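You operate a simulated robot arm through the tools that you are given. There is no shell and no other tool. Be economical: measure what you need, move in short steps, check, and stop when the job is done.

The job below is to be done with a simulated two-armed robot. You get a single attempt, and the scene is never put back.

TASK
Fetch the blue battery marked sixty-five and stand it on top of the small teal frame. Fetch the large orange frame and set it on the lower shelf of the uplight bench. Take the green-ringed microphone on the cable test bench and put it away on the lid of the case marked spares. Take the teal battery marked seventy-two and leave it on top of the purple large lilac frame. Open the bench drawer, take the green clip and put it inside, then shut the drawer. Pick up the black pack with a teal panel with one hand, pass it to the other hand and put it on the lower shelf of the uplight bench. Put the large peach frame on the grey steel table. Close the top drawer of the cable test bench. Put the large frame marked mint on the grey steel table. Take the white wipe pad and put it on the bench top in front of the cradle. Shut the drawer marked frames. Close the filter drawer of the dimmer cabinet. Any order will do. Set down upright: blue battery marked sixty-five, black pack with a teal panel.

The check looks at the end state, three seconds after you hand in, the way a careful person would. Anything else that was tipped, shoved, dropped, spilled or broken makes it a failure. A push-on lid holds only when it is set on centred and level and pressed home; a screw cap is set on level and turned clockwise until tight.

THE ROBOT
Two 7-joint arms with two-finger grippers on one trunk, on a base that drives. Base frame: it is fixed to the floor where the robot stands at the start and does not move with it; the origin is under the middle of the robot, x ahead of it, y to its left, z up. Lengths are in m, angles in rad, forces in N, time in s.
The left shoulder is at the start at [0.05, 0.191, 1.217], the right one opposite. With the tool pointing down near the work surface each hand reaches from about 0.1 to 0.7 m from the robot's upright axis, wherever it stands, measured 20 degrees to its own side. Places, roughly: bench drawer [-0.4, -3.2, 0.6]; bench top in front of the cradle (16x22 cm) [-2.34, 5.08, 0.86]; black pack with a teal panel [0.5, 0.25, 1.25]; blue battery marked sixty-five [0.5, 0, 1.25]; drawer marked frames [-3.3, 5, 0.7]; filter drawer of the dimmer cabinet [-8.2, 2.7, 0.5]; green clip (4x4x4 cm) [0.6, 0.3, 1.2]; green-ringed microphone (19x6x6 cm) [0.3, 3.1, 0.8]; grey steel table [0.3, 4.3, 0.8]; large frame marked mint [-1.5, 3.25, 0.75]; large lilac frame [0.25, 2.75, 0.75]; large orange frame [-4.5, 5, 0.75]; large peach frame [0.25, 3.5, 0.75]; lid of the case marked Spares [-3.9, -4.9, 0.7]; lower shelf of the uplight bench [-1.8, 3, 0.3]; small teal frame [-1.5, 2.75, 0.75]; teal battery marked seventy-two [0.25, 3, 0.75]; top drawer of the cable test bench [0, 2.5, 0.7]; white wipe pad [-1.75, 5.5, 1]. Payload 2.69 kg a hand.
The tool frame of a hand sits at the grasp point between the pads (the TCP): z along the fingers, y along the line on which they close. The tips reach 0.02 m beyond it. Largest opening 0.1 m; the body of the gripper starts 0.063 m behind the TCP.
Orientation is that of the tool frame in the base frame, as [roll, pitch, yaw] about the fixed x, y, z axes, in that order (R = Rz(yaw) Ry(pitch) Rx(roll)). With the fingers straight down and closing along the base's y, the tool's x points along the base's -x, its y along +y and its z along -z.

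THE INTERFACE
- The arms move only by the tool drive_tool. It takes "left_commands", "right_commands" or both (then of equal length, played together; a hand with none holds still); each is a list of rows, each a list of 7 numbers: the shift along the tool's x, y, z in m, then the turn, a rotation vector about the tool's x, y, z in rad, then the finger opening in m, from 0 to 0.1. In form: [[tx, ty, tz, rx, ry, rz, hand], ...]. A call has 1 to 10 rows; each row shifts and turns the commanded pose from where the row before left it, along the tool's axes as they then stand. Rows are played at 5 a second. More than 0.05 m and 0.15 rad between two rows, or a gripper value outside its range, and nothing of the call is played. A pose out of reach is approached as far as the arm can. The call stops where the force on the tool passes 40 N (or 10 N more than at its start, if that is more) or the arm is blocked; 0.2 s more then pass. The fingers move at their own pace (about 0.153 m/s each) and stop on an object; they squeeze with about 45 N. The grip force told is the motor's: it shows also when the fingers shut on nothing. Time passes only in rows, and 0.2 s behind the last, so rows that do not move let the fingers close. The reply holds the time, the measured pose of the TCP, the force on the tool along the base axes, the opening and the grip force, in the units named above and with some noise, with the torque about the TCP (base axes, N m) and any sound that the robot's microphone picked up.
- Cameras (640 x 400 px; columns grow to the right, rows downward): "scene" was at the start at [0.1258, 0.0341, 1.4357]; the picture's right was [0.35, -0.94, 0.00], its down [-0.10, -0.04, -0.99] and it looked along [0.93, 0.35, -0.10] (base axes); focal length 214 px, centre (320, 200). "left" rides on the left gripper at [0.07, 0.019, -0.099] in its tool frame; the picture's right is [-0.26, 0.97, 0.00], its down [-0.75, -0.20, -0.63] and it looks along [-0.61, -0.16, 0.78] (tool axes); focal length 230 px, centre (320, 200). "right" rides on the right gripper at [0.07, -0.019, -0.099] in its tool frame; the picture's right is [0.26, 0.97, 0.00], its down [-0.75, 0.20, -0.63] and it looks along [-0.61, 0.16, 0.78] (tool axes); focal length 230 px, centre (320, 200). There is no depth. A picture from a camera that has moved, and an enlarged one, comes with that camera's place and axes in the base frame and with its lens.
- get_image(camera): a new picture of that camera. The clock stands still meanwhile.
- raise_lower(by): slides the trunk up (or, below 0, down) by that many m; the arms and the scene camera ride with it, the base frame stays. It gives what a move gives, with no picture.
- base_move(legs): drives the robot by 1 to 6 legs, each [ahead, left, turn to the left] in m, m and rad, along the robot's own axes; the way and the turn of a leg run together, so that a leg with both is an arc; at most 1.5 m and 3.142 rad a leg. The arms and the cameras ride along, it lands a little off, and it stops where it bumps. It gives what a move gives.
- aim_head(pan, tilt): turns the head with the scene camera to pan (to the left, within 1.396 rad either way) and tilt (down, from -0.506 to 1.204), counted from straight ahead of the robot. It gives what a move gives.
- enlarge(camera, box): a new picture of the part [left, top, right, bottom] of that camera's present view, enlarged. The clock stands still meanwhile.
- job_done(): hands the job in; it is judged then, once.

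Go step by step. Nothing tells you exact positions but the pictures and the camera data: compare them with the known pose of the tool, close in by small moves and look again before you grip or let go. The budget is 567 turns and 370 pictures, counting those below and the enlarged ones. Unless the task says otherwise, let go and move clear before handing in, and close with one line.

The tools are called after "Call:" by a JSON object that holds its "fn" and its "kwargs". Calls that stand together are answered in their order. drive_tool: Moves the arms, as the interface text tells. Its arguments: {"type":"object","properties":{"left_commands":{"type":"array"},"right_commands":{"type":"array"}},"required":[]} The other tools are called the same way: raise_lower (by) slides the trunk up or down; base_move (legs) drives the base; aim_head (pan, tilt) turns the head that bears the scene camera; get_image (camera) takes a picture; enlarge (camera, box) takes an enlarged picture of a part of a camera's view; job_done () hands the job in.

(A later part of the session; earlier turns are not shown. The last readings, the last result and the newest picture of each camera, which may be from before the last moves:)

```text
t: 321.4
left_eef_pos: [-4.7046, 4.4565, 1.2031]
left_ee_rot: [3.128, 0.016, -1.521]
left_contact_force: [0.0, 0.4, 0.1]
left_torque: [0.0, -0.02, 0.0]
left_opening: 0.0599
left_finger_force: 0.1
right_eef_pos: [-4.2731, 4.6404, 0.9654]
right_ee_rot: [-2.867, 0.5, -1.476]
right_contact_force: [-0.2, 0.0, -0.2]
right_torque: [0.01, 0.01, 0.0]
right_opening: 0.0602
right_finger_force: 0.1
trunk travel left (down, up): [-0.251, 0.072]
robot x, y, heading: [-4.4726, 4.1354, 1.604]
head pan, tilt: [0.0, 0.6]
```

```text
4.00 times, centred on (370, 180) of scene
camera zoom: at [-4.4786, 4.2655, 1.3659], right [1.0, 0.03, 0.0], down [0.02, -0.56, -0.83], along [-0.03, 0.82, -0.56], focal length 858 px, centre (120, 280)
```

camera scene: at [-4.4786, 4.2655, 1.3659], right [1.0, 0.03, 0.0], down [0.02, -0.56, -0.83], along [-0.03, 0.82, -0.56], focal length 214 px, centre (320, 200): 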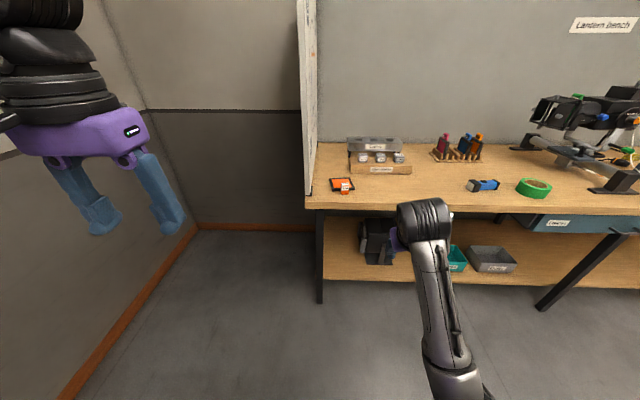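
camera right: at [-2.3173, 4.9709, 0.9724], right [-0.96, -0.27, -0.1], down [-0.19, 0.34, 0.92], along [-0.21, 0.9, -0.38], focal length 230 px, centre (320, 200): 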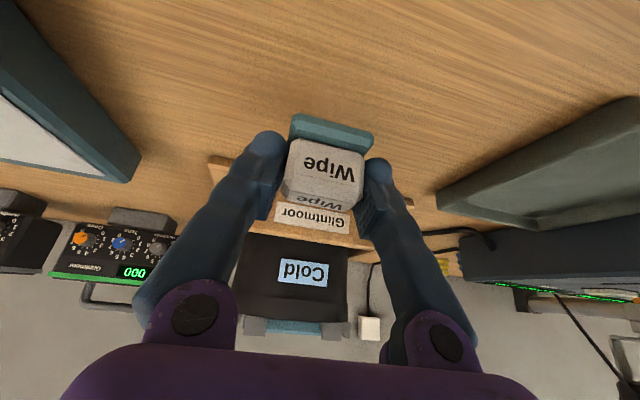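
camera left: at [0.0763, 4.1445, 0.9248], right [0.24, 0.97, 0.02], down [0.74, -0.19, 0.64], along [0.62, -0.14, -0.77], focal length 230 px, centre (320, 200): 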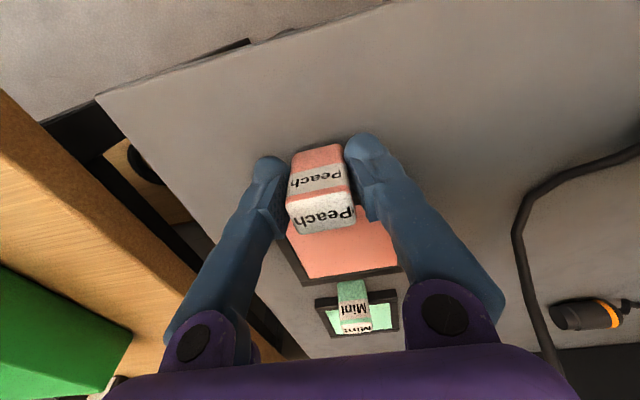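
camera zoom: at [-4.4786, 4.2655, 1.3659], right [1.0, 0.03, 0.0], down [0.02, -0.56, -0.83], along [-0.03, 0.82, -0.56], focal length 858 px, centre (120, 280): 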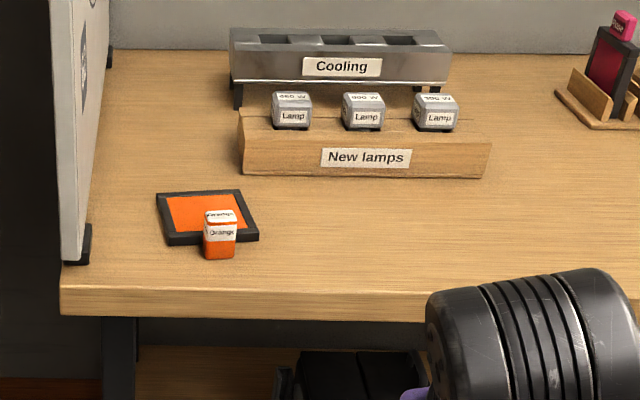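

The orange frame's block is near (-4.395, 5.068). I set the right hand to a forward-tilted pose (pitch 0.9), straightening its roll.

Call:
{"fn": "drive_tool", "kwargs": {"right_commands": [[0, 0, -0.03, -0.0523, -0.0966, 0.0319, 0.06], [0, 0, -0.03, -0.0523, -0.0966, 0.0319, 0.06], [0, 0, 0, -0.0523, -0.0966, 0.0319, 0.06], [0, 0, 0, -0.0523, -0.0966, 0.0319, 0.06], [0, 0, 0, 0, 0, 0, 0.06]]}}

Call:
{"fn": "base_move", "kwargs": {"legs": [[0, 0.1, -0.033], [0.3, 0, 0]]}}

Call:
{"fn": "get_image", "kwargs": {"camera": "scene"}}

Call:
{"fn": "get_image", "kwargs": {"camera": "right"}}

```text
t: 322.8
left_eef_pos: [-4.7031, 4.4556, 1.2037]
left_ee_rot: [3.129, 0.016, -1.522]
left_contact_force: [-0.3, -0.3, -0.8]
left_torque: [-0.01, 0.0, 0.0]
left_opening: 0.0597
left_finger_force: 0.0
right_eef_pos: [-4.2627, 4.6149, 1.0247]
right_ee_rot: [-3.026, 0.932, -1.509]
right_contact_force: [1.1, 0.3, 0.5]
right_torque: [0.01, 0.01, 0.04]
right_opening: 0.0604
right_finger_force: 0.1
trunk travel left (down, up): [-0.251, 0.072]
robot x, y, heading: [-4.4717, 4.1319, 1.604]
head pan, tilt: [0.0, 0.6]
stopped in row 5 (right hand): the arm was blocked; the commanded pose is now the measured one
```

```text
t: 326.0
left_eef_pos: [-4.7933, 4.7621, 1.204]
left_ee_rot: [3.126, 0.014, -1.555]
left_contact_force: [-0.7, -0.3, 0.5]
left_torque: [-0.02, -0.03, 0.01]
left_opening: 0.0601
left_finger_force: 0.0
right_eef_pos: [-4.3481, 4.9056, 1.0243]
right_ee_rot: [-3.028, 0.932, -1.543]
right_contact_force: [-0.3, 0.3, -0.8]
right_torque: [0.03, 0.02, -0.03]
right_opening: 0.0603
right_finger_force: 0.1
trunk travel left (down, up): [-0.251, 0.072]
robot x, y, heading: [-4.5751, 4.4321, 1.565]
head pan, tilt: [0.0, 0.6]
```

```text
232 pictures are left
camera scene: at [-4.5749, 4.5639, 1.3658], right [1.0, 0.0, 0.0], down [0.0, -0.57, -0.82], along [0.0, 0.82, -0.57], focal length 214 px, centre (320, 200)
```

scene: 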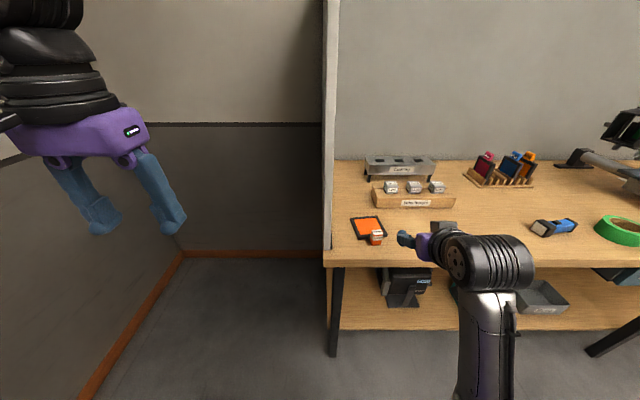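

```text
231 pictures are left
camera right: at [-4.3372, 4.7823, 1.0304], right [-0.96, -0.09, -0.27], down [-0.27, -0.04, 0.96], along [-0.1, 0.99, 0.02], focal length 230 px, centre (320, 200)
```

right: 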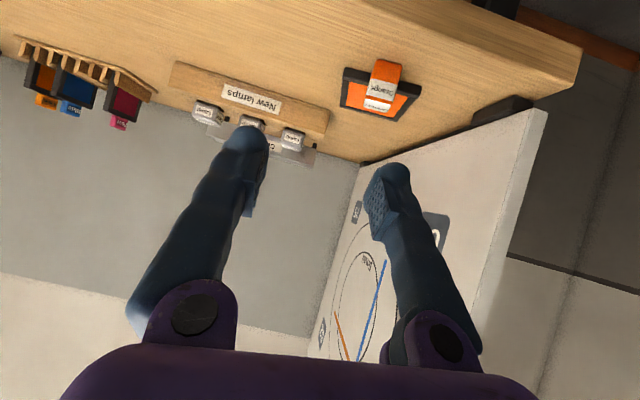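

Call:
{"fn": "drive_tool", "kwargs": {"right_commands": [[0, 0, 0, -0.11, 0, 0, 0.06], [0.005, 0.0167, 0.041, 0, 0, 0, 0.06], [0.005, 0.0167, 0.041, 0, 0, 0, 0.06], [0.005, 0.0167, 0.041, 0, 0, 0, 0.06], [0, 0, 0, 0, 0, 0, 0.06]]}}

Call:
{"fn": "get_image", "kwargs": {"camera": "right"}}

Call:
{"fn": "enlarge", "kwargs": {"camera": "scene", "box": [330, 190, 450, 265]}}

```text
t: 327.2
left_eef_pos: [-4.7934, 4.7609, 1.2049]
left_ee_rot: [3.128, 0.016, -1.555]
left_contact_force: [0.1, -0.5, 0.4]
left_torque: [0.02, 0.0, 0.01]
left_opening: 0.0601
left_finger_force: 0.1
right_eef_pos: [-4.3942, 4.9892, 0.9241]
right_ee_rot: [-3.1, 0.905, -1.519]
right_contact_force: [0.5, 0.2, 0.2]
right_torque: [-0.03, -0.01, 0.01]
right_opening: 0.0597
right_finger_force: 0.1
trunk travel left (down, up): [-0.251, 0.072]
robot x, y, heading: [-4.5749, 4.4359, 1.571]
head pan, tilt: [0.0, 0.6]
```

```text
230 pictures are left
camera right: at [-4.3736, 4.8672, 0.9337], right [-0.96, -0.18, -0.23], down [-0.22, -0.04, 0.97], along [-0.18, 0.98, 0.0], focal length 230 px, centre (320, 200)
```

right: 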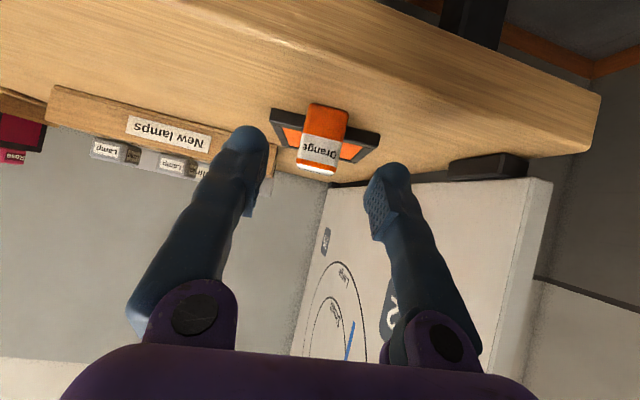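

```text
5.33 times, centred on (390, 228) of scene
camera zoom: at [-4.5749, 4.563, 1.366], right [1.0, 0.0, 0.0], down [0.0, -0.56, -0.83], along [0.0, 0.83, -0.56], focal length 1144 px, centre (-53, 53)
```

zoom: 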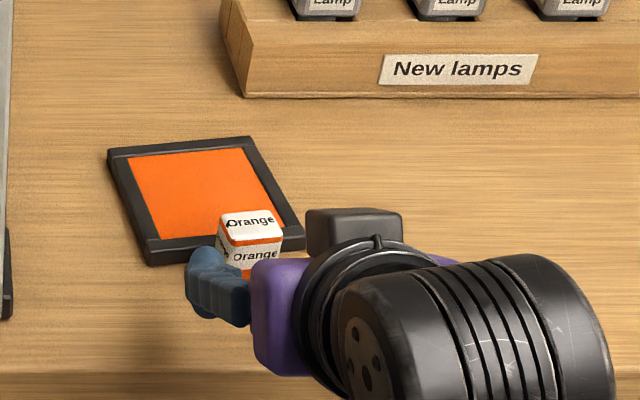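

Handle at about (-4.396, 5.055), frame turned ~0.15 rad. Align yaw, advance and grip.

Call:
{"fn": "drive_tool", "kwargs": {"right_commands": [[0, 0, 0, -0.0783, 0, -0.0622, 0.06], [-0.006, -0.004, 0.0355, 0, 0, 0, 0.06], [-0.006, -0.004, 0.0355, 0, 0, 0, 0.06], [0, 0, 0, 0, 0, 0, 0.06]]}}

Call:
{"fn": "get_image", "kwargs": {"camera": "right"}}

Call:
{"fn": "enlarge", "kwargs": {"camera": "scene", "box": [330, 190, 450, 265]}}

```text
t: 328.2
left_eef_pos: [-4.7942, 4.7613, 1.2044]
left_ee_rot: [3.127, 0.015, -1.556]
left_contact_force: [0.8, 0.0, 0.4]
left_torque: [0.04, 0.0, 0.02]
left_opening: 0.06
left_finger_force: 0.2
right_eef_pos: [-4.401, 5.0566, 0.9042]
right_ee_rot: [-3.13, 0.932, -1.438]
right_contact_force: [-0.1, 0.4, 0.5]
right_torque: [0.05, 0.04, -0.02]
right_opening: 0.0602
right_finger_force: 0.0
trunk travel left (down, up): [-0.251, 0.072]
robot x, y, heading: [-4.5708, 4.4332, 1.571]
head pan, tilt: [0.0, 0.6]
```

```text
228 pictures are left
camera right: at [-4.3678, 4.9381, 0.9093], right [-0.94, -0.27, -0.21], down [-0.2, -0.08, 0.98], along [-0.28, 0.96, 0.03], focal length 230 px, centre (320, 200)
```

right: 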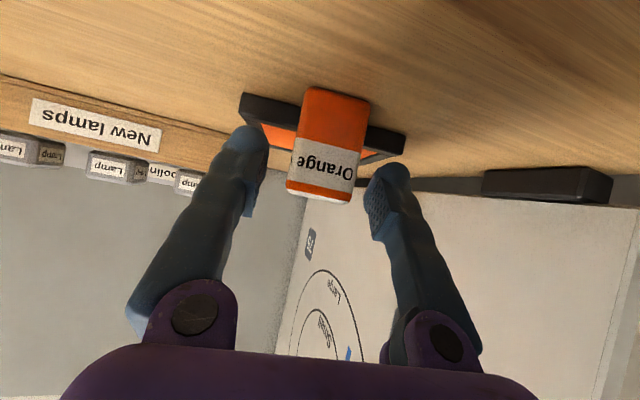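

```text
5.33 times, centred on (390, 228) of scene
camera zoom: at [-4.5748, 4.5631, 1.3659], right [1.0, 0.0, 0.0], down [0.0, -0.56, -0.83], along [0.0, 0.83, -0.56], focal length 1144 px, centre (-53, 53)
```

zoom: 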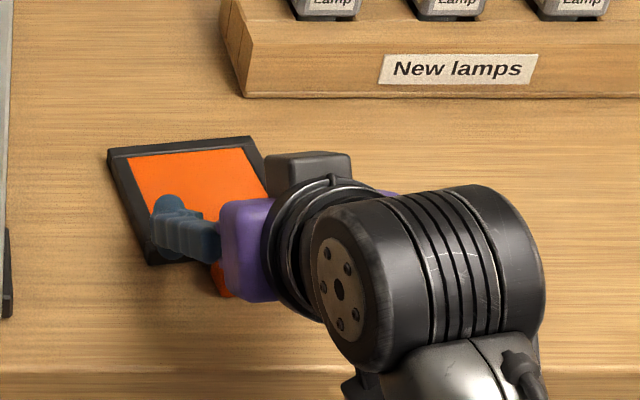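

Lower 15 mm onto the block and close.

Call:
{"fn": "drive_tool", "kwargs": {"right_commands": [[0.0125, 0, 0.009, 0, 0, 0, 0.06], [0, 0, 0, 0, 0, 0, 0.06], [0, 0, 0, 0, 0, 0, 0.02], [0, 0, 0, 0, 0, 0, 0.02]]}}

Call:
{"fn": "get_image", "kwargs": {"camera": "right"}}

```text
t: 329.2
left_eef_pos: [-4.7943, 4.7619, 1.204]
left_ee_rot: [3.13, 0.015, -1.556]
left_contact_force: [-0.1, 0.4, 0.6]
left_torque: [-0.01, -0.01, 0.04]
left_opening: 0.06
left_finger_force: 0.0
right_eef_pos: [-4.4013, 5.0567, 0.8895]
right_ee_rot: [-3.133, 0.931, -1.441]
right_contact_force: [0.0, 0.9, 1.2]
right_torque: [0.25, 0.06, 0.0]
right_opening: 0.0306
right_finger_force: 44.6
trunk travel left (down, up): [-0.251, 0.072]
robot x, y, heading: [-4.5747, 4.4345, 1.572]
head pan, tilt: [0.0, 0.6]
```

```text
226 pictures are left
camera right: at [-4.3678, 4.938, 0.8952], right [-0.94, -0.27, -0.21], down [-0.2, -0.08, 0.98], along [-0.28, 0.96, 0.02], focal length 230 px, centre (320, 200)
```

right: 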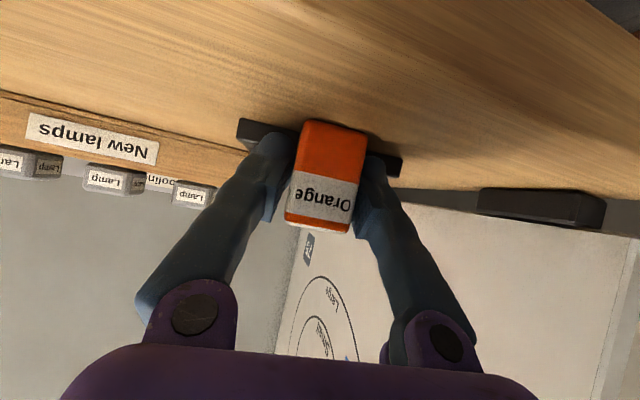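

Gripped. Lift and look.

Call:
{"fn": "drive_tool", "kwargs": {"right_commands": [[-0.032, 0, -0.024, 0, 0, 0, 0.02], [-0.032, 0, -0.024, 0, 0, 0, 0.02], [-0.032, 0, -0.024, 0, 0, 0, 0.02], [-0.032, 0, -0.024, 0, 0, 0, 0.02]]}}

Call:
{"fn": "get_image", "kwargs": {"camera": "scene"}}

```text
t: 330.2
left_eef_pos: [-4.7929, 4.7619, 1.2027]
left_ee_rot: [3.13, 0.016, -1.555]
left_contact_force: [0.6, -0.4, 0.1]
left_torque: [0.01, -0.03, -0.03]
left_opening: 0.0599
left_finger_force: 0.1
right_eef_pos: [-4.3993, 5.057, 1.0469]
right_ee_rot: [-3.132, 0.93, -1.439]
right_contact_force: [0.6, 0.1, -1.7]
right_torque: [-0.04, 0.0, 0.03]
right_opening: 0.0307
right_finger_force: 44.8
trunk travel left (down, up): [-0.251, 0.072]
robot x, y, heading: [-4.5735, 4.4337, 1.573]
head pan, tilt: [0.0, 0.6]
```

```text
225 pictures are left
camera scene: at [-4.5751, 4.5633, 1.3659], right [1.0, 0.0, 0.0], down [0.0, -0.56, -0.83], along [0.0, 0.83, -0.56], focal length 214 px, centre (320, 200)
```

scene: 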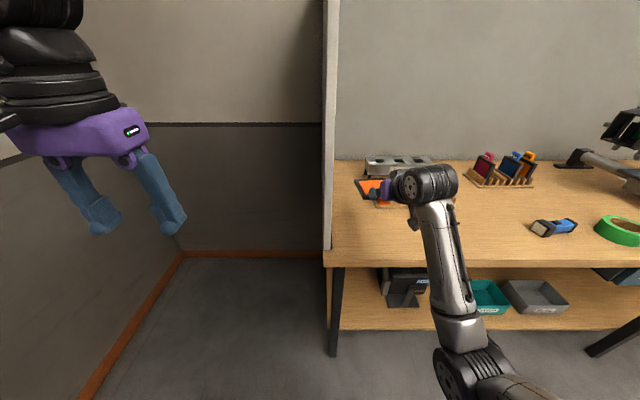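

The frame is up. Back off and return along the same aisle to the uplight bench.

Call:
{"fn": "base_move", "kwargs": {"legs": [[-0.32, 0, 0], [0, -1.3, 0], [0, -1.3, 0], [0, -1.25, 0]]}}

```text
t: 365.3
left_eef_pos: [-0.9812, 4.4232, 1.2044]
left_ee_rot: [3.129, 0.015, -1.526]
left_contact_force: [0.7, 0.5, 0.7]
left_torque: [-0.01, 0.0, -0.01]
left_opening: 0.06
left_finger_force: 0.1
right_eef_pos: [-0.5972, 4.7291, 1.0477]
right_ee_rot: [-3.132, 0.93, -1.41]
right_contact_force: [0.2, 0.1, -0.9]
right_torque: [-0.09, -0.01, -0.03]
right_opening: 0.0307
right_finger_force: 45.1
trunk travel left (down, up): [-0.251, 0.072]
robot x, y, heading: [-0.7543, 4.099, 1.604]
head pan, tilt: [0.0, 0.6]
```

Call:
{"fn": "base_move", "kwargs": {"legs": [[0, 0, 1.537], [0, 1.3, 0], [0, 0.4, 0]]}}

Call:
{"fn": "aim_head", "kwargs": {"pan": -0.1, "tilt": 0.7}}

Call:
{"fn": "get_image", "kwargs": {"camera": "scene"}}

```text
t: 384.1
left_eef_pos: [-1.1508, 2.2088, 1.204]
left_ee_rot: [3.13, 0.016, -0.015]
left_contact_force: [0.2, -1.2, 0.7]
left_torque: [-0.03, 0.0, 0.0]
left_opening: 0.06
left_finger_force: 0.1
right_eef_pos: [-1.4318, 2.6114, 1.0475]
right_ee_rot: [-3.133, 0.929, 0.101]
right_contact_force: [0.0, -0.6, -0.5]
right_torque: [-0.01, -0.07, -0.01]
right_opening: 0.0306
right_finger_force: 44.9
trunk travel left (down, up): [-0.251, 0.072]
robot x, y, heading: [-0.8153, 2.4185, 3.113]
head pan, tilt: [0.0, 0.6]
```

```text
t: 384.8
left_eef_pos: [-1.1497, 2.2074, 1.2048]
left_ee_rot: [3.13, 0.017, -0.014]
left_contact_force: [-0.6, 0.3, -0.5]
left_torque: [-0.03, 0.0, 0.02]
left_opening: 0.06
left_finger_force: 0.1
right_eef_pos: [-1.4327, 2.6111, 1.0476]
right_ee_rot: [-3.133, 0.931, 0.101]
right_contact_force: [0.8, 0.3, -2.0]
right_torque: [0.0, -0.09, 0.03]
right_opening: 0.0305
right_finger_force: 44.7
trunk travel left (down, up): [-0.251, 0.072]
robot x, y, heading: [-0.8127, 2.4221, 3.115]
head pan, tilt: [-0.099, 0.7]
```

```text
224 pictures are left
camera scene: at [-0.9395, 2.4323, 1.3573], right [0.13, 0.99, 0.0], down [0.64, -0.08, -0.77], along [-0.76, 0.1, -0.64], focal length 214 px, centre (320, 200)
```

scene: 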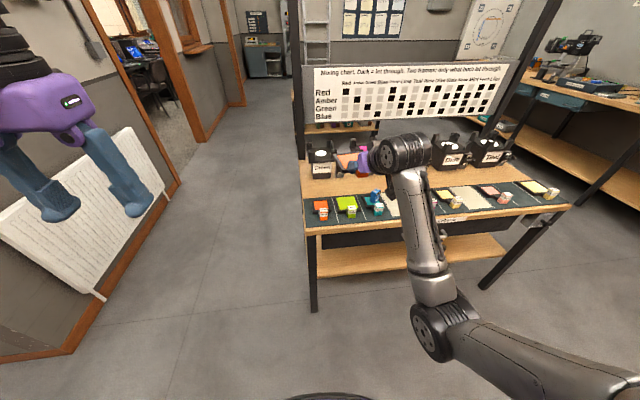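

Call:
{"fn": "base_move", "kwargs": {"legs": [[-0.2, 0, 0.027]]}}

Call:
{"fn": "drive_tool", "kwargs": {"right_commands": [[0, 0, 0, 0.088, 0, 0.0657, 0.02], [0, 0, 0, 0.088, 0, 0.0657, 0.02], [0, 0, 0, 0.088, 0, 0.0657, 0.02], [0.0053, -0.0426, -0.007, 0, 0, 0, 0.02], [0.0053, -0.0426, -0.007, 0, 0, 0, 0.02], [0.0053, -0.0426, -0.007, 0, 0, 0, 0.02], [0.0053, -0.0426, -0.007, 0, 0, 0, 0.02], [0.0053, -0.0426, -0.007, 0, 0, 0, 0.02], [0.0053, -0.0426, -0.007, 0, 0, 0, 0.02], [0.0053, -0.0426, -0.007, 0, 0, 0, 0.02]]}}

Call:
{"fn": "raise_lower", "kwargs": {"by": -0.25}}

```text
t: 386.4
left_eef_pos: [-0.9452, 2.1968, 1.2056]
left_ee_rot: [3.129, 0.016, 0.017]
left_contact_force: [0.0, 0.2, -0.2]
left_torque: [-0.02, -0.02, 0.0]
left_opening: 0.0597
left_finger_force: 0.0
right_eef_pos: [-1.2399, 2.5881, 1.049]
right_ee_rot: [-3.132, 0.931, 0.133]
right_contact_force: [-0.2, 1.2, -2.6]
right_torque: [0.02, -0.05, -0.01]
right_opening: 0.0305
right_finger_force: 44.5
trunk travel left (down, up): [-0.251, 0.072]
robot x, y, heading: [-0.6161, 2.4192, -3.146]
head pan, tilt: [-0.099, 0.7]
```

```text
t: 388.6
left_eef_pos: [-0.9464, 2.1972, 1.205]
left_ee_rot: [3.127, 0.016, 0.018]
left_contact_force: [0.5, 0.5, -0.8]
left_torque: [-0.02, 0.02, -0.01]
left_opening: 0.06
left_finger_force: 0.0
right_eef_pos: [-1.1179, 2.8687, 1.0485]
right_ee_rot: [-3.134, 0.932, -0.198]
right_contact_force: [0.1, -0.4, -1.8]
right_torque: [-0.01, -0.06, 0.01]
right_opening: 0.0308
right_finger_force: 45.1
trunk travel left (down, up): [-0.251, 0.072]
robot x, y, heading: [-0.6174, 2.4182, -3.14]
head pan, tilt: [-0.099, 0.7]
```

```text
t: 391.1
left_eef_pos: [-0.9448, 2.1955, 0.9548]
left_ee_rot: [3.129, 0.017, 0.019]
left_contact_force: [0.0, 1.1, 0.0]
left_torque: [-0.02, -0.01, 0.01]
left_opening: 0.0599
left_finger_force: 0.2
right_eef_pos: [-1.1186, 2.8675, 0.7988]
right_ee_rot: [-3.133, 0.933, -0.197]
right_contact_force: [0.3, -0.6, -1.2]
right_torque: [-0.03, -0.09, -0.02]
right_opening: 0.0305
right_finger_force: 45.1
trunk travel left (down, up): [-0.001, 0.322]
robot x, y, heading: [-0.6162, 2.4131, -3.139]
head pan, tilt: [-0.099, 0.7]
```

Lower the hand in the open to z≈0.40.

Call:
{"fn": "drive_tool", "kwargs": {"right_commands": [[0.04, 0, 0.0297, 0, 0, 0, 0.02], [0.04, 0, 0.0297, 0, 0, 0, 0.02], [0.04, 0, 0.0297, 0, 0, 0, 0.02], [0.04, 0, 0.0297, 0, 0, 0, 0.02], [0.04, 0, 0.0297, 0, 0, 0, 0.02], [0.04, 0, 0.0297, 0, 0, 0, 0.02], [0.04, 0, 0.0297, 0, 0, 0, 0.02], [0.04, 0, 0.0297, 0, 0, 0, 0.02]]}}

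Call:
{"fn": "get_image", "kwargs": {"camera": "scene"}}

```text
t: 392.9
left_eef_pos: [-0.9458, 2.1946, 0.9541]
left_ee_rot: [3.128, 0.014, 0.016]
left_contact_force: [0.6, 0.4, -0.4]
left_torque: [-0.04, 0.02, 0.02]
left_opening: 0.0597
left_finger_force: 0.1
right_eef_pos: [-1.1161, 2.8676, 0.4015]
right_ee_rot: [-3.133, 0.934, -0.198]
right_contact_force: [-0.1, 0.6, -0.9]
right_torque: [0.04, -0.1, 0.0]
right_opening: 0.0307
right_finger_force: 44.6
trunk travel left (down, up): [-0.001, 0.322]
robot x, y, heading: [-0.6169, 2.4142, -3.141]
head pan, tilt: [-0.099, 0.7]
```

```text
223 pictures are left
camera scene: at [-0.742, 2.4258, 1.1073], right [0.1, 1.0, 0.0], down [0.64, -0.06, -0.76], along [-0.76, 0.07, -0.64], focal length 214 px, centre (320, 200)
```

scene: 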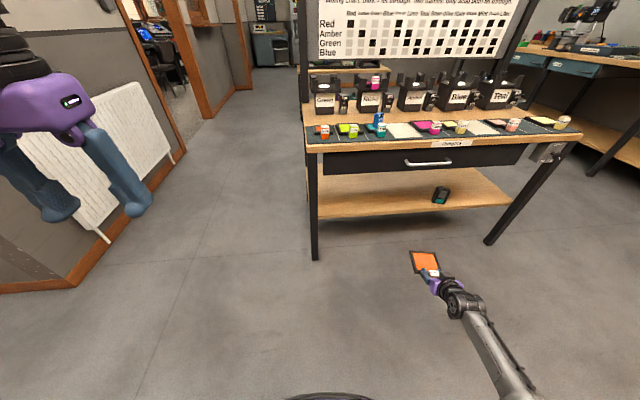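

Call:
{"fn": "base_move", "kwargs": {"legs": [[0.38, 0, 0]]}}

Call:
{"fn": "get_image", "kwargs": {"camera": "right"}}

Call:
{"fn": "get_image", "kwargs": {"camera": "scene"}}

```text
t: 395.3
left_eef_pos: [-1.3263, 2.1934, 0.954]
left_ee_rot: [3.128, 0.016, 0.017]
left_contact_force: [-0.1, 0.8, 0.0]
left_torque: [0.0, 0.0, 0.0]
left_opening: 0.0602
left_finger_force: 0.0
right_eef_pos: [-1.4987, 2.8645, 0.4018]
right_ee_rot: [-3.134, 0.933, -0.195]
right_contact_force: [-1.0, -0.1, -2.0]
right_torque: [-0.04, -0.09, -0.01]
right_opening: 0.0309
right_finger_force: 45.3
trunk travel left (down, up): [-0.001, 0.322]
robot x, y, heading: [-1.0, 2.4149, -3.137]
head pan, tilt: [-0.099, 0.7]
```

```text
222 pictures are left
camera right: at [-1.377, 2.8572, 0.4066], right [-0.04, -0.98, -0.21], down [0.02, -0.21, 0.98], along [-1.0, 0.04, 0.02], focal length 230 px, centre (320, 200)
```

right: 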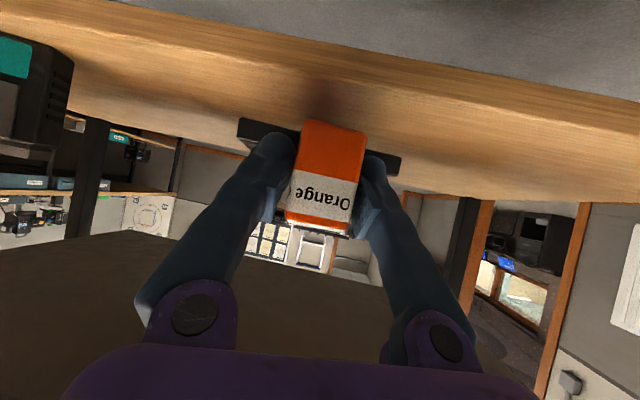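

```text
221 pictures are left
camera scene: at [-1.1233, 2.4243, 1.1073], right [0.1, 1.0, 0.0], down [0.64, -0.06, -0.76], along [-0.76, 0.07, -0.64], focal length 214 px, centre (320, 200)
```

scene: 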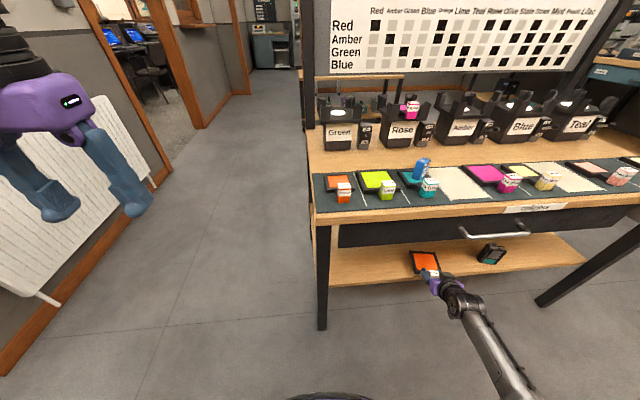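

Call:
{"fn": "base_move", "kwargs": {"legs": [[0.075, 0, 0]]}}

Call:
{"fn": "drive_tool", "kwargs": {"right_commands": [[0.02, 0, 0.0149, 0, 0, 0, 0.02], [0.008, 0, 0.006, 0, 0, 0, 0.02], [0.0032, 0, 0.0024, 0, 0, 0, 0.02], [0, 0, 0, 0, 0, 0, 0.02]]}}

Call:
{"fn": "get_image", "kwargs": {"camera": "right"}}

```text
t: 396.4
left_eef_pos: [-1.3997, 2.1919, 0.9542]
left_ee_rot: [3.129, 0.016, 0.02]
left_contact_force: [0.4, 0.3, 0.8]
left_torque: [-0.01, 0.05, -0.01]
left_opening: 0.0599
left_finger_force: 0.0
right_eef_pos: [-1.5737, 2.8628, 0.4006]
right_ee_rot: [-3.132, 0.931, -0.193]
right_contact_force: [0.3, -0.5, -1.3]
right_torque: [-0.03, -0.09, -0.02]
right_opening: 0.0307
right_finger_force: 45.4
trunk travel left (down, up): [-0.001, 0.322]
robot x, y, heading: [-1.0711, 2.4123, -3.135]
head pan, tilt: [-0.099, 0.7]
```

```text
t: 397.4
left_eef_pos: [-1.399, 2.1924, 0.9538]
left_ee_rot: [3.128, 0.013, 0.021]
left_contact_force: [-0.6, -0.7, 0.2]
left_torque: [0.0, 0.02, 0.0]
left_opening: 0.0601
left_finger_force: 0.0
right_eef_pos: [-1.5738, 2.8643, 0.3619]
right_ee_rot: [-3.132, 0.932, -0.193]
right_contact_force: [0.1, 0.0, -2.4]
right_torque: [-0.01, -0.09, -0.03]
right_opening: 0.031
right_finger_force: 45.2
trunk travel left (down, up): [-0.001, 0.322]
robot x, y, heading: [-1.0734, 2.415, -3.132]
head pan, tilt: [-0.099, 0.7]
```

```text
220 pictures are left
camera right: at [-1.4517, 2.8572, 0.3669], right [-0.04, -0.98, -0.21], down [0.02, -0.21, 0.98], along [-1.0, 0.04, 0.02], focal length 230 px, centre (320, 200)
```

right: 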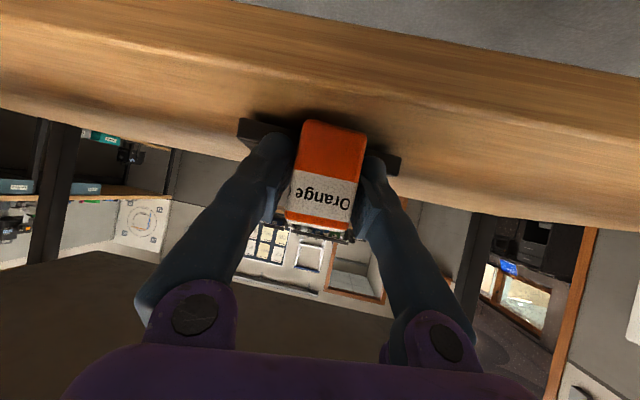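

Call:
{"fn": "drive_tool", "kwargs": {"right_commands": [[0.0026, 0, 0.0019, 0, 0, 0, 0.02], [0.0026, 0, 0.0019, 0, 0, 0, 0.02], [0, 0, 0, 0, 0, 0, 0.02]]}}

```text
t: 398.2
left_eef_pos: [-1.3988, 2.1923, 0.9535]
left_ee_rot: [3.132, 0.016, 0.021]
left_contact_force: [-0.3, 0.1, -0.6]
left_torque: [-0.05, 0.01, 0.02]
left_opening: 0.0599
left_finger_force: 0.1
right_eef_pos: [-1.574, 2.8645, 0.3562]
right_ee_rot: [-3.135, 0.936, -0.194]
right_contact_force: [-0.1, -0.7, 2.9]
right_torque: [-0.13, 0.49, 0.03]
right_opening: 0.0308
right_finger_force: 45.5
trunk travel left (down, up): [-0.001, 0.322]
robot x, y, heading: [-1.072, 2.4124, -3.136]
head pan, tilt: [-0.099, 0.7]
```

Touching. Release and withdraw.

Call:
{"fn": "drive_tool", "kwargs": {"right_commands": [[0.0013, 0, 0.001, 0, 0, 0, 0.02], [0, 0, 0, 0, 0, 0, 0.045], [0, 0, 0, 0, 0, 0, 0.06], [0, 0, -0.03, 0, 0, 0, 0.06], [0, 0, -0.035, 0, 0, 0, 0.06], [0, 0, -0.035, 0, 0, 0, 0.06]]}}

Call:
{"fn": "get_image", "kwargs": {"camera": "right"}}

```text
t: 399.6
left_eef_pos: [-1.3998, 2.1922, 0.9547]
left_ee_rot: [3.129, 0.016, 0.022]
left_contact_force: [-0.1, 0.1, -0.1]
left_torque: [0.02, 0.0, 0.01]
left_opening: 0.0599
left_finger_force: 0.1
right_eef_pos: [-1.4937, 2.8469, 0.4157]
right_ee_rot: [-3.131, 0.933, -0.191]
right_contact_force: [0.1, 0.0, -0.6]
right_torque: [0.02, 0.04, -0.04]
right_opening: 0.0603
right_finger_force: 0.0
trunk travel left (down, up): [-0.001, 0.322]
robot x, y, heading: [-1.0742, 2.4163, -3.134]
head pan, tilt: [-0.099, 0.7]
```

```text
219 pictures are left
camera right: at [-1.3729, 2.8403, 0.4214], right [-0.04, -0.98, -0.21], down [0.02, -0.21, 0.98], along [-1.0, 0.04, 0.02], focal length 230 px, centre (320, 200)
```

right: 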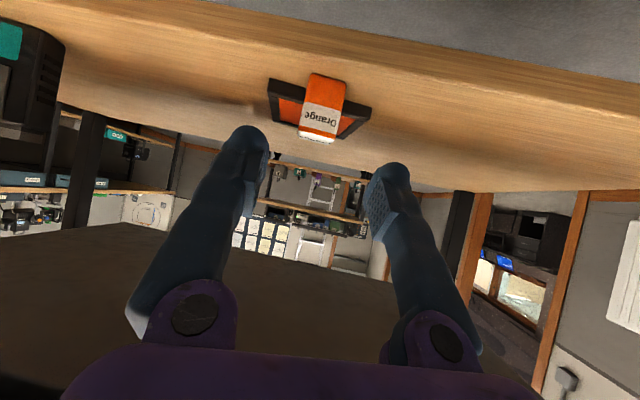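

The orange frame lies on the shelf. Back off, raise, tuck the right hand in, then look west for the way to the dimmer cabinet.

Call:
{"fn": "base_move", "kwargs": {"legs": [[-0.4, 0, 0]]}}

Call:
{"fn": "raise_lower", "kwargs": {"by": 0.25}}

Call:
{"fn": "drive_tool", "kwargs": {"right_commands": [[-0.04, 0.02, -0.02, 0, 0, 0, 0.06], [-0.04, 0.02, -0.02, 0, 0, 0, 0.06], [-0.04, 0.02, -0.02, 0, 0, 0, 0.06], [-0.04, 0.02, -0.02, 0, 0, 0, 0.06], [-0.04, 0.02, -0.02, 0, 0, 0, 0.06], [-0.03, 0.03, -0.02, 0, 0, 0, 0.06], [-0.03, 0.03, -0.02, 0, 0, 0, 0.06]]}}

Call:
{"fn": "aim_head", "kwargs": {"pan": 0.0, "tilt": 0.15}}

Call:
{"fn": "get_image", "kwargs": {"camera": "scene"}}

```text
t: 402.0
left_eef_pos: [-1.0033, 2.1933, 0.9542]
left_ee_rot: [3.128, 0.017, 0.028]
left_contact_force: [-1.0, -0.1, -0.4]
left_torque: [-0.02, 0.03, 0.03]
left_opening: 0.0601
left_finger_force: 0.1
right_eef_pos: [-1.1028, 2.8478, 0.4161]
right_ee_rot: [-3.133, 0.932, -0.186]
right_contact_force: [0.5, -0.1, -1.1]
right_torque: [0.03, 0.01, -0.02]
right_opening: 0.0596
right_finger_force: 0.1
trunk travel left (down, up): [-0.001, 0.322]
robot x, y, heading: [-0.675, 2.418, -3.13]
head pan, tilt: [-0.099, 0.7]
```

```text
t: 404.6
left_eef_pos: [-1.0036, 2.1929, 1.2055]
left_ee_rot: [3.128, 0.016, 0.029]
left_contact_force: [0.0, 0.5, -0.1]
left_torque: [-0.02, -0.02, -0.06]
left_opening: 0.06
left_finger_force: 0.0
right_eef_pos: [-1.1036, 2.8483, 0.6657]
right_ee_rot: [-3.132, 0.933, -0.187]
right_contact_force: [0.2, 0.1, 0.9]
right_torque: [-0.05, -0.01, 0.01]
right_opening: 0.0598
right_finger_force: 0.1
trunk travel left (down, up): [-0.251, 0.072]
robot x, y, heading: [-0.6778, 2.4184, -3.128]
head pan, tilt: [-0.099, 0.7]
```

```text
t: 406.2
left_eef_pos: [-1.0032, 2.1931, 1.2036]
left_ee_rot: [3.129, 0.016, 0.028]
left_contact_force: [-0.3, 0.9, -0.4]
left_torque: [0.03, -0.01, 0.03]
left_opening: 0.0599
left_finger_force: 0.0
right_eef_pos: [-1.1763, 2.6971, 0.9567]
right_ee_rot: [-3.13, 0.93, -0.185]
right_contact_force: [0.2, 0.0, 0.3]
right_torque: [0.01, 0.0, 0.0]
right_opening: 0.0601
right_finger_force: 0.0
trunk travel left (down, up): [-0.251, 0.072]
robot x, y, heading: [-0.6753, 2.4185, -3.128]
head pan, tilt: [-0.099, 0.7]
```

```text
t: 407.2
left_eef_pos: [-1.0028, 2.1939, 1.2029]
left_ee_rot: [3.129, 0.016, 0.027]
left_contact_force: [0.2, 0.4, 0.1]
left_torque: [-0.01, -0.04, -0.01]
left_opening: 0.0602
left_finger_force: 0.1
right_eef_pos: [-1.1765, 2.6979, 0.9585]
right_ee_rot: [-3.132, 0.932, -0.186]
right_contact_force: [0.7, 0.3, -0.6]
right_torque: [-0.01, 0.01, -0.01]
right_opening: 0.06
right_finger_force: 0.1
trunk travel left (down, up): [-0.251, 0.072]
robot x, y, heading: [-0.6784, 2.4143, -3.13]
head pan, tilt: [0.0, 0.15]
```

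```text
218 pictures are left
camera scene: at [-0.8105, 2.418, 1.4073], right [-0.01, 1.0, 0.0], down [0.15, 0.0, -0.99], along [-0.99, -0.01, -0.15], focal length 214 px, centre (320, 200)
```

scene: 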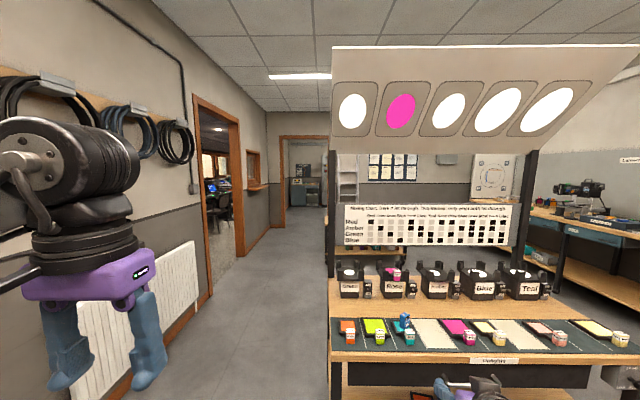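

Call:
{"fn": "enlarge", "kwargs": {"camera": "scene", "box": [260, 125, 356, 215]}}

```text
4.44 times, centred on (308, 170) of scene
camera zoom: at [-0.8105, 2.418, 1.4073], right [-0.01, 1.0, 0.0], down [0.15, 0.0, -0.99], along [-0.99, -0.01, -0.15], focal length 953 px, centre (373, 333)
```

zoom: 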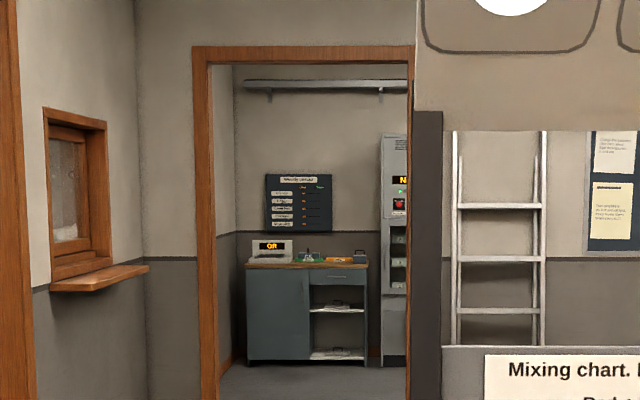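

There's a doorway at the corridor's west end (x≈-5.7, y≈1.5–2.55) and a tall grey cabinet beyond. I straighten the arms forward to be narrow and drive down the corridor.

Call:
{"fn": "drive_tool", "kwargs": {"left_commands": [[-0.045, -0.01, 0, 0, 0, 0, 0.06], [-0.045, -0.01, 0, 0, 0, 0, 0.06], [-0.045, 0, 0, 0, 0, 0, 0.06], [-0.045, 0, 0, 0, 0, 0, 0.06], [0, 0, 0, 0, 0, 0, 0.06]], "right_commands": [[0, 0.03, 0, 0, 0, 0, 0.06], [0, 0.03, 0, 0, 0, 0, 0.06], [0, 0.03, 0, 0, 0, 0, 0.06], [0, 0, 0, 0, 0, 0, 0.06], [0, 0, 0, 0, 0, 0, 0.06]]}}

Call:
{"fn": "base_move", "kwargs": {"legs": [[0, 0.55, -0.012], [1.4, 0, 0]]}}

Call:
{"fn": "get_image", "kwargs": {"camera": "scene"}}

```text
t: 408.6
left_eef_pos: [-1.1846, 2.2075, 1.2071]
left_ee_rot: [3.13, 0.014, 0.028]
left_contact_force: [0.6, -1.4, -0.2]
left_torque: [-0.01, -0.02, 0.0]
left_opening: 0.06
left_finger_force: 0.0
right_eef_pos: [-1.194, 2.6453, 0.9508]
right_ee_rot: [-2.963, 0.945, -0.07]
right_contact_force: [-0.4, 0.1, -0.5]
right_torque: [-0.01, 0.01, 0.01]
right_opening: 0.06
right_finger_force: 0.1
trunk travel left (down, up): [-0.251, 0.072]
robot x, y, heading: [-0.6759, 2.4136, -3.135]
head pan, tilt: [0.0, 0.15]
stopped in row 5 (right hand): the arm was blocked; the commanded pose is now the measured one
```

```text
t: 420.6
left_eef_pos: [-2.5984, 1.6539, 1.2081]
left_ee_rot: [3.127, 0.016, 0.018]
left_contact_force: [0.1, -0.2, -0.1]
left_torque: [0.01, -0.04, 0.0]
left_opening: 0.06
left_finger_force: 0.1
right_eef_pos: [-2.6026, 2.0903, 0.9496]
right_ee_rot: [-2.964, 0.943, -0.081]
right_contact_force: [-0.5, -0.5, 0.6]
right_torque: [0.0, 0.02, -0.03]
right_opening: 0.0601
right_finger_force: 0.0
trunk travel left (down, up): [-0.251, 0.072]
robot x, y, heading: [-2.0881, 1.8561, -3.138]
head pan, tilt: [0.0, 0.15]
```

```text
216 pictures are left
camera scene: at [-2.2213, 1.8591, 1.4074], right [0.0, 1.0, 0.0], down [0.15, 0.0, -0.99], along [-0.99, 0.0, -0.15], focal length 214 px, centre (320, 200)
```

scene: 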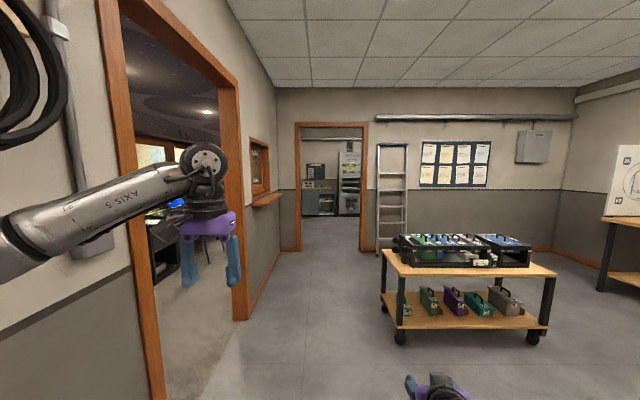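

The door opening is y 1.48–2.60 at x≈-5.75; the trolley stays to the right (y>2.5). Drive on.

Call:
{"fn": "base_move", "kwargs": {"legs": [[1.4, 0, 0], [1.2, -0.02, 0], [0, -0.16, 0]]}}

Call:
{"fn": "get_image", "kwargs": {"camera": "scene"}}

```text
t: 435.0
left_eef_pos: [-5.2247, 1.9705, 1.2066]
left_ee_rot: [3.126, 0.015, -0.059]
left_contact_force: [-0.1, -1.4, 0.5]
left_torque: [0.02, 0.02, -0.02]
left_opening: 0.06
left_finger_force: 0.1
right_eef_pos: [-5.1964, 2.4074, 0.9498]
right_ee_rot: [-2.963, 0.945, -0.158]
right_contact_force: [0.0, -0.4, 0.6]
right_torque: [0.03, 0.01, 0.03]
right_opening: 0.0603
right_finger_force: 0.0
trunk travel left (down, up): [-0.251, 0.072]
robot x, y, heading: [-4.6978, 2.137, 3.068]
head pan, tilt: [0.0, 0.15]
```

```text
215 pictures are left
camera scene: at [-4.8344, 2.1481, 1.4074], right [0.07, 1.0, 0.0], down [0.15, -0.01, -0.99], along [-0.99, 0.07, -0.15], focal length 214 px, centre (320, 200)
```

scene: 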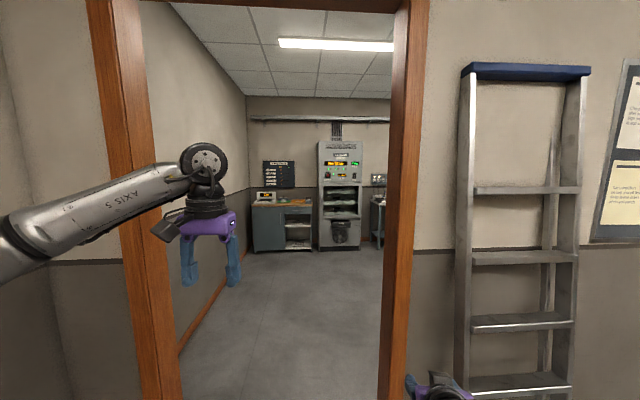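

Call:
{"fn": "base_move", "kwargs": {"legs": [[0, 0.1, 0.073]]}}

Call:
{"fn": "base_move", "kwargs": {"legs": [[0.6, 0, 0]]}}

Call:
{"fn": "get_image", "kwargs": {"camera": "scene"}}

```text
t: 436.6
left_eef_pos: [-5.2152, 1.8282, 1.2069]
left_ee_rot: [3.127, 0.017, 0.018]
left_contact_force: [0.1, 0.4, 0.7]
left_torque: [0.0, 0.0, 0.01]
left_opening: 0.0599
left_finger_force: 0.0
right_eef_pos: [-5.2192, 2.2656, 0.9495]
right_ee_rot: [-2.959, 0.945, -0.079]
right_contact_force: [0.6, -0.4, 0.1]
right_torque: [0.01, 0.0, -0.02]
right_opening: 0.0599
right_finger_force: 0.0
trunk travel left (down, up): [-0.251, 0.072]
robot x, y, heading: [-4.7031, 2.0342, -3.139]
head pan, tilt: [0.0, 0.15]
```

```text
t: 440.0
left_eef_pos: [-5.8092, 1.8218, 1.2076]
left_ee_rot: [3.129, 0.014, 0.021]
left_contact_force: [0.0, 0.1, -0.8]
left_torque: [-0.02, -0.01, -0.03]
left_opening: 0.06
left_finger_force: 0.0
right_eef_pos: [-5.8156, 2.2603, 0.9491]
right_ee_rot: [-2.958, 0.94, -0.076]
right_contact_force: [0.0, -1.3, 0.1]
right_torque: [0.0, -0.02, -0.02]
right_opening: 0.06
right_finger_force: 0.0
trunk travel left (down, up): [-0.251, 0.072]
robot x, y, heading: [-5.3003, 2.0307, -3.13]
head pan, tilt: [0.0, 0.15]
```

```text
214 pictures are left
camera scene: at [-5.4343, 2.0306, 1.4073], right [-0.01, 1.0, 0.0], down [0.15, 0.0, -0.99], along [-0.99, -0.01, -0.15], focal length 214 px, centre (320, 200)
```

scene: 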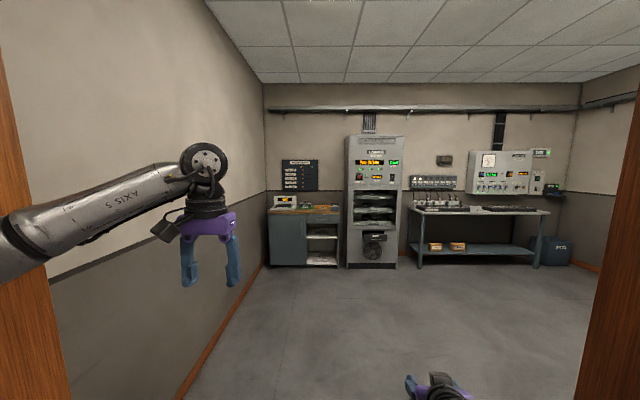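

Call:
{"fn": "base_move", "kwargs": {"legs": [[0.9, 0, 0], [0.5, -0.4, 0]]}}

Call:
{"fn": "aim_head", "kwargs": {"pan": -0.1, "tilt": 0.35}}

Call:
{"fn": "get_image", "kwargs": {"camera": "scene"}}

```text
t: 448.3
left_eef_pos: [-7.1814, 2.2596, 1.2073]
left_ee_rot: [3.129, 0.016, -0.009]
left_contact_force: [-1.4, -0.5, -0.1]
left_torque: [-0.03, 0.0, 0.04]
left_opening: 0.0599
left_finger_force: 0.1
right_eef_pos: [-7.1754, 2.697, 0.9507]
right_ee_rot: [-2.961, 0.943, -0.109]
right_contact_force: [-0.5, 0.9, 1.3]
right_torque: [0.01, 0.0, 0.01]
right_opening: 0.0599
right_finger_force: 0.1
trunk travel left (down, up): [-0.251, 0.072]
robot x, y, heading: [-6.6649, 2.4525, 3.112]
head pan, tilt: [0.0, 0.15]
```

```text
t: 449.0
left_eef_pos: [-7.1833, 2.2602, 1.2073]
left_ee_rot: [3.128, 0.014, -0.012]
left_contact_force: [-0.1, -0.5, 0.5]
left_torque: [0.05, 0.05, 0.06]
left_opening: 0.06
left_finger_force: 0.1
right_eef_pos: [-7.1751, 2.6974, 0.9499]
right_ee_rot: [-2.959, 0.944, -0.109]
right_contact_force: [-0.2, -0.1, 0.9]
right_torque: [-0.02, 0.0, 0.03]
right_opening: 0.0599
right_finger_force: 0.0
trunk travel left (down, up): [-0.251, 0.072]
robot x, y, heading: [-6.6674, 2.4528, 3.116]
head pan, tilt: [-0.099, 0.351]
```

```text
213 pictures are left
camera scene: at [-6.7997, 2.4649, 1.3888], right [0.12, 0.99, 0.0], down [0.34, -0.04, -0.94], along [-0.93, 0.12, -0.34], focal length 214 px, centre (320, 200)
```

scene: 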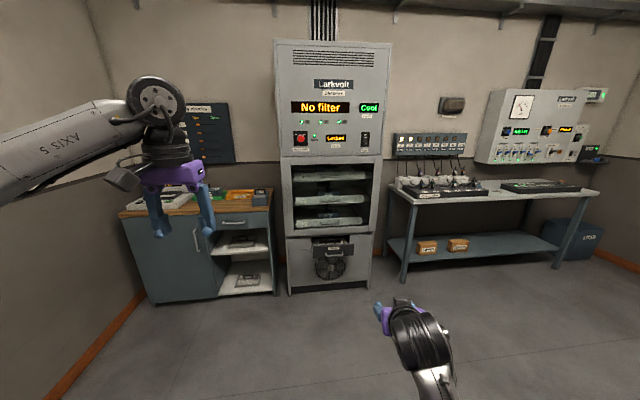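

Call:
{"fn": "enlarge", "kwargs": {"camera": "scene", "box": [270, 150, 400, 300]}}

```text
2.67 times, centred on (335, 225) of scene
camera zoom: at [-6.7997, 2.4649, 1.3888], right [0.12, 0.99, 0.0], down [0.34, -0.04, -0.94], along [-0.93, 0.12, -0.34], focal length 572 px, centre (280, 133)
```

zoom: 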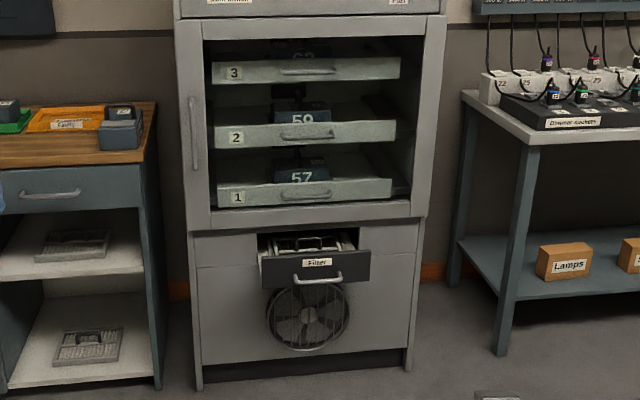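

The filter drawer's dark panel is at about y 2.60–2.90, z 0.42–0.52, pulled out from the cabinet front (x≈-8.26). Prepare the right hand low on the right side, with the left drawn back.

Call:
{"fn": "drive_tool", "kwargs": {"left_commands": [[0.04, 0, -0.02, 0, 0, 0, 0.06], [0.04, 0, -0.02, 0, 0, 0, 0.06], [0.04, 0, -0.02, 0, 0, 0, 0.06], [0.04, 0, -0.02, 0, 0, 0, 0.06], [0.04, 0, -0.02, 0, 0, 0, 0.06], [0, 0, 0, 0, 0, 0, 0.06], [0, 0, 0, 0, 0, 0, 0.06], [0, 0, 0, 0, 0, 0, 0.06], [0, 0, 0, 0, 0, 0, 0.06], [0, 0, 0, 0, 0, 0, 0.06]], "right_commands": [[0, -0.045, 0, -0.09, 0, 0, 0.0], [0, -0.045, 0, -0.09, 0, 0, 0.0], [0, -0.045, 0, 0, 0, 0, 0.0], [0, -0.045, 0, 0, 0, 0, 0.0], [0, -0.02, 0, 0, 0, 0, 0.0], [0, 0, 0, 0, -0.114, 0, 0.0], [0, 0, 0, 0, -0.114, 0, 0.0], [0, 0, 0, 0, -0.114, 0, 0.0], [0, 0, 0, 0, -0.114, 0, 0.0], [0, 0, 0, 0, 0, 0, 0.0]]}}

Call:
{"fn": "raise_lower", "kwargs": {"by": -0.24}}

```text
t: 451.2
left_eef_pos: [-6.9787, 2.257, 1.304]
left_ee_rot: [3.129, 0.017, -0.012]
left_contact_force: [0.0, -0.1, 0.2]
left_torque: [0.02, 0.0, 0.02]
left_opening: 0.0602
left_finger_force: 0.1
right_eef_pos: [-7.144, 2.8957, 0.9568]
right_ee_rot: [3.14, 1.4, -0.111]
right_contact_force: [0.4, -0.3, 1.3]
right_torque: [0.02, -0.01, 0.02]
right_opening: 0.0
right_finger_force: 29.9
trunk travel left (down, up): [-0.251, 0.072]
robot x, y, heading: [-6.6694, 2.4479, 3.112]
head pan, tilt: [-0.099, 0.351]
```

```text
t: 453.7
left_eef_pos: [-6.9789, 2.258, 1.0636]
left_ee_rot: [3.128, 0.016, -0.011]
left_contact_force: [1.1, -0.3, 0.2]
left_torque: [0.01, 0.0, -0.02]
left_opening: 0.0601
left_finger_force: 0.1
right_eef_pos: [-7.1423, 2.8954, 0.7174]
right_ee_rot: [-3.14, 1.399, -0.108]
right_contact_force: [-0.5, -0.1, 0.1]
right_torque: [0.02, 0.02, 0.0]
right_opening: 0.0
right_finger_force: 29.6
trunk travel left (down, up): [-0.011, 0.312]
robot x, y, heading: [-6.6647, 2.4542, 3.119]
head pan, tilt: [-0.099, 0.351]
```

Call:
{"fn": "drive_tool", "kwargs": {"right_commands": [[0.0463, 0, 0.008, 0, 0, 0, 0.0], [0.0463, 0, 0.008, 0, 0, 0, 0.0], [0.0463, 0, 0.008, 0, 0, 0, 0.0], [0.0463, 0, 0.008, 0, 0, 0, 0.0], [0.0463, 0, 0.008, 0, 0, 0, 0.0]]}}

Call:
{"fn": "base_move", "kwargs": {"legs": [[0.6, 0.24, 0.025]]}}

Call:
{"fn": "aim_head", "kwargs": {"pan": -0.4, "tilt": 0.5}}

Call:
{"fn": "get_image", "kwargs": {"camera": "scene"}}

```text
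t: 454.9
left_eef_pos: [-6.9793, 2.2576, 1.0638]
left_ee_rot: [3.13, 0.016, -0.011]
left_contact_force: [-0.4, 0.2, 0.7]
left_torque: [-0.02, -0.02, -0.01]
left_opening: 0.0602
left_finger_force: 0.0
right_eef_pos: [-7.1399, 2.8936, 0.4809]
right_ee_rot: [-3.134, 1.401, -0.1]
right_contact_force: [0.4, 0.4, 0.3]
right_torque: [-0.02, -0.02, 0.0]
right_opening: 0.0001
right_finger_force: 29.5
trunk travel left (down, up): [-0.011, 0.312]
robot x, y, heading: [-6.6718, 2.4501, 3.113]
head pan, tilt: [-0.099, 0.351]
```

```text
t: 458.5
left_eef_pos: [-7.567, 2.0335, 1.0642]
left_ee_rot: [3.129, 0.017, -0.005]
left_contact_force: [-0.1, 0.0, 0.8]
left_torque: [0.01, 0.01, 0.0]
left_opening: 0.0598
left_finger_force: 0.0
right_eef_pos: [-7.7334, 2.6676, 0.4808]
right_ee_rot: [-3.137, 1.401, -0.098]
right_contact_force: [-0.2, 0.1, 0.1]
right_torque: [0.02, -0.02, 0.02]
right_opening: 0.0
right_finger_force: 28.9
trunk travel left (down, up): [-0.011, 0.312]
robot x, y, heading: [-7.2557, 2.2278, 3.121]
head pan, tilt: [-0.099, 0.351]
```

```text
t: 459.3
left_eef_pos: [-7.5674, 2.0325, 1.0642]
left_ee_rot: [3.129, 0.016, -0.003]
left_contact_force: [0.2, -0.1, -0.1]
left_torque: [0.01, -0.02, 0.0]
left_opening: 0.0601
left_finger_force: 0.1
right_eef_pos: [-7.7338, 2.6671, 0.481]
right_ee_rot: [-3.138, 1.4, -0.097]
right_contact_force: [0.9, -0.3, 0.2]
right_torque: [-0.04, 0.0, -0.03]
right_opening: 0.0001
right_finger_force: 29.3
trunk travel left (down, up): [-0.011, 0.312]
robot x, y, heading: [-7.2576, 2.2268, 3.119]
head pan, tilt: [-0.4, 0.499]
```

```text
211 pictures are left
camera scene: at [-7.3807, 2.2679, 1.135], right [0.41, 0.91, 0.0], down [0.44, -0.19, -0.88], along [-0.8, 0.36, -0.48], focal length 214 px, centre (320, 200)
```

scene: 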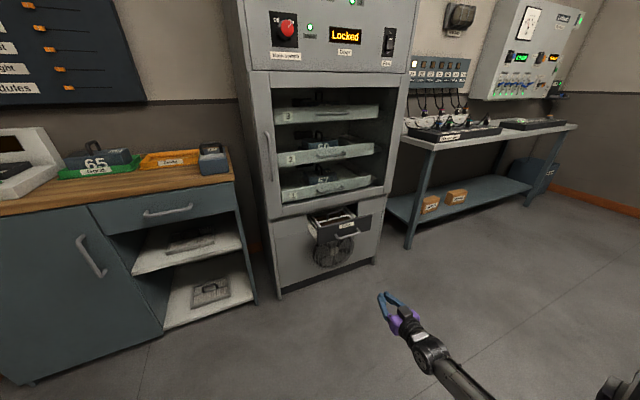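

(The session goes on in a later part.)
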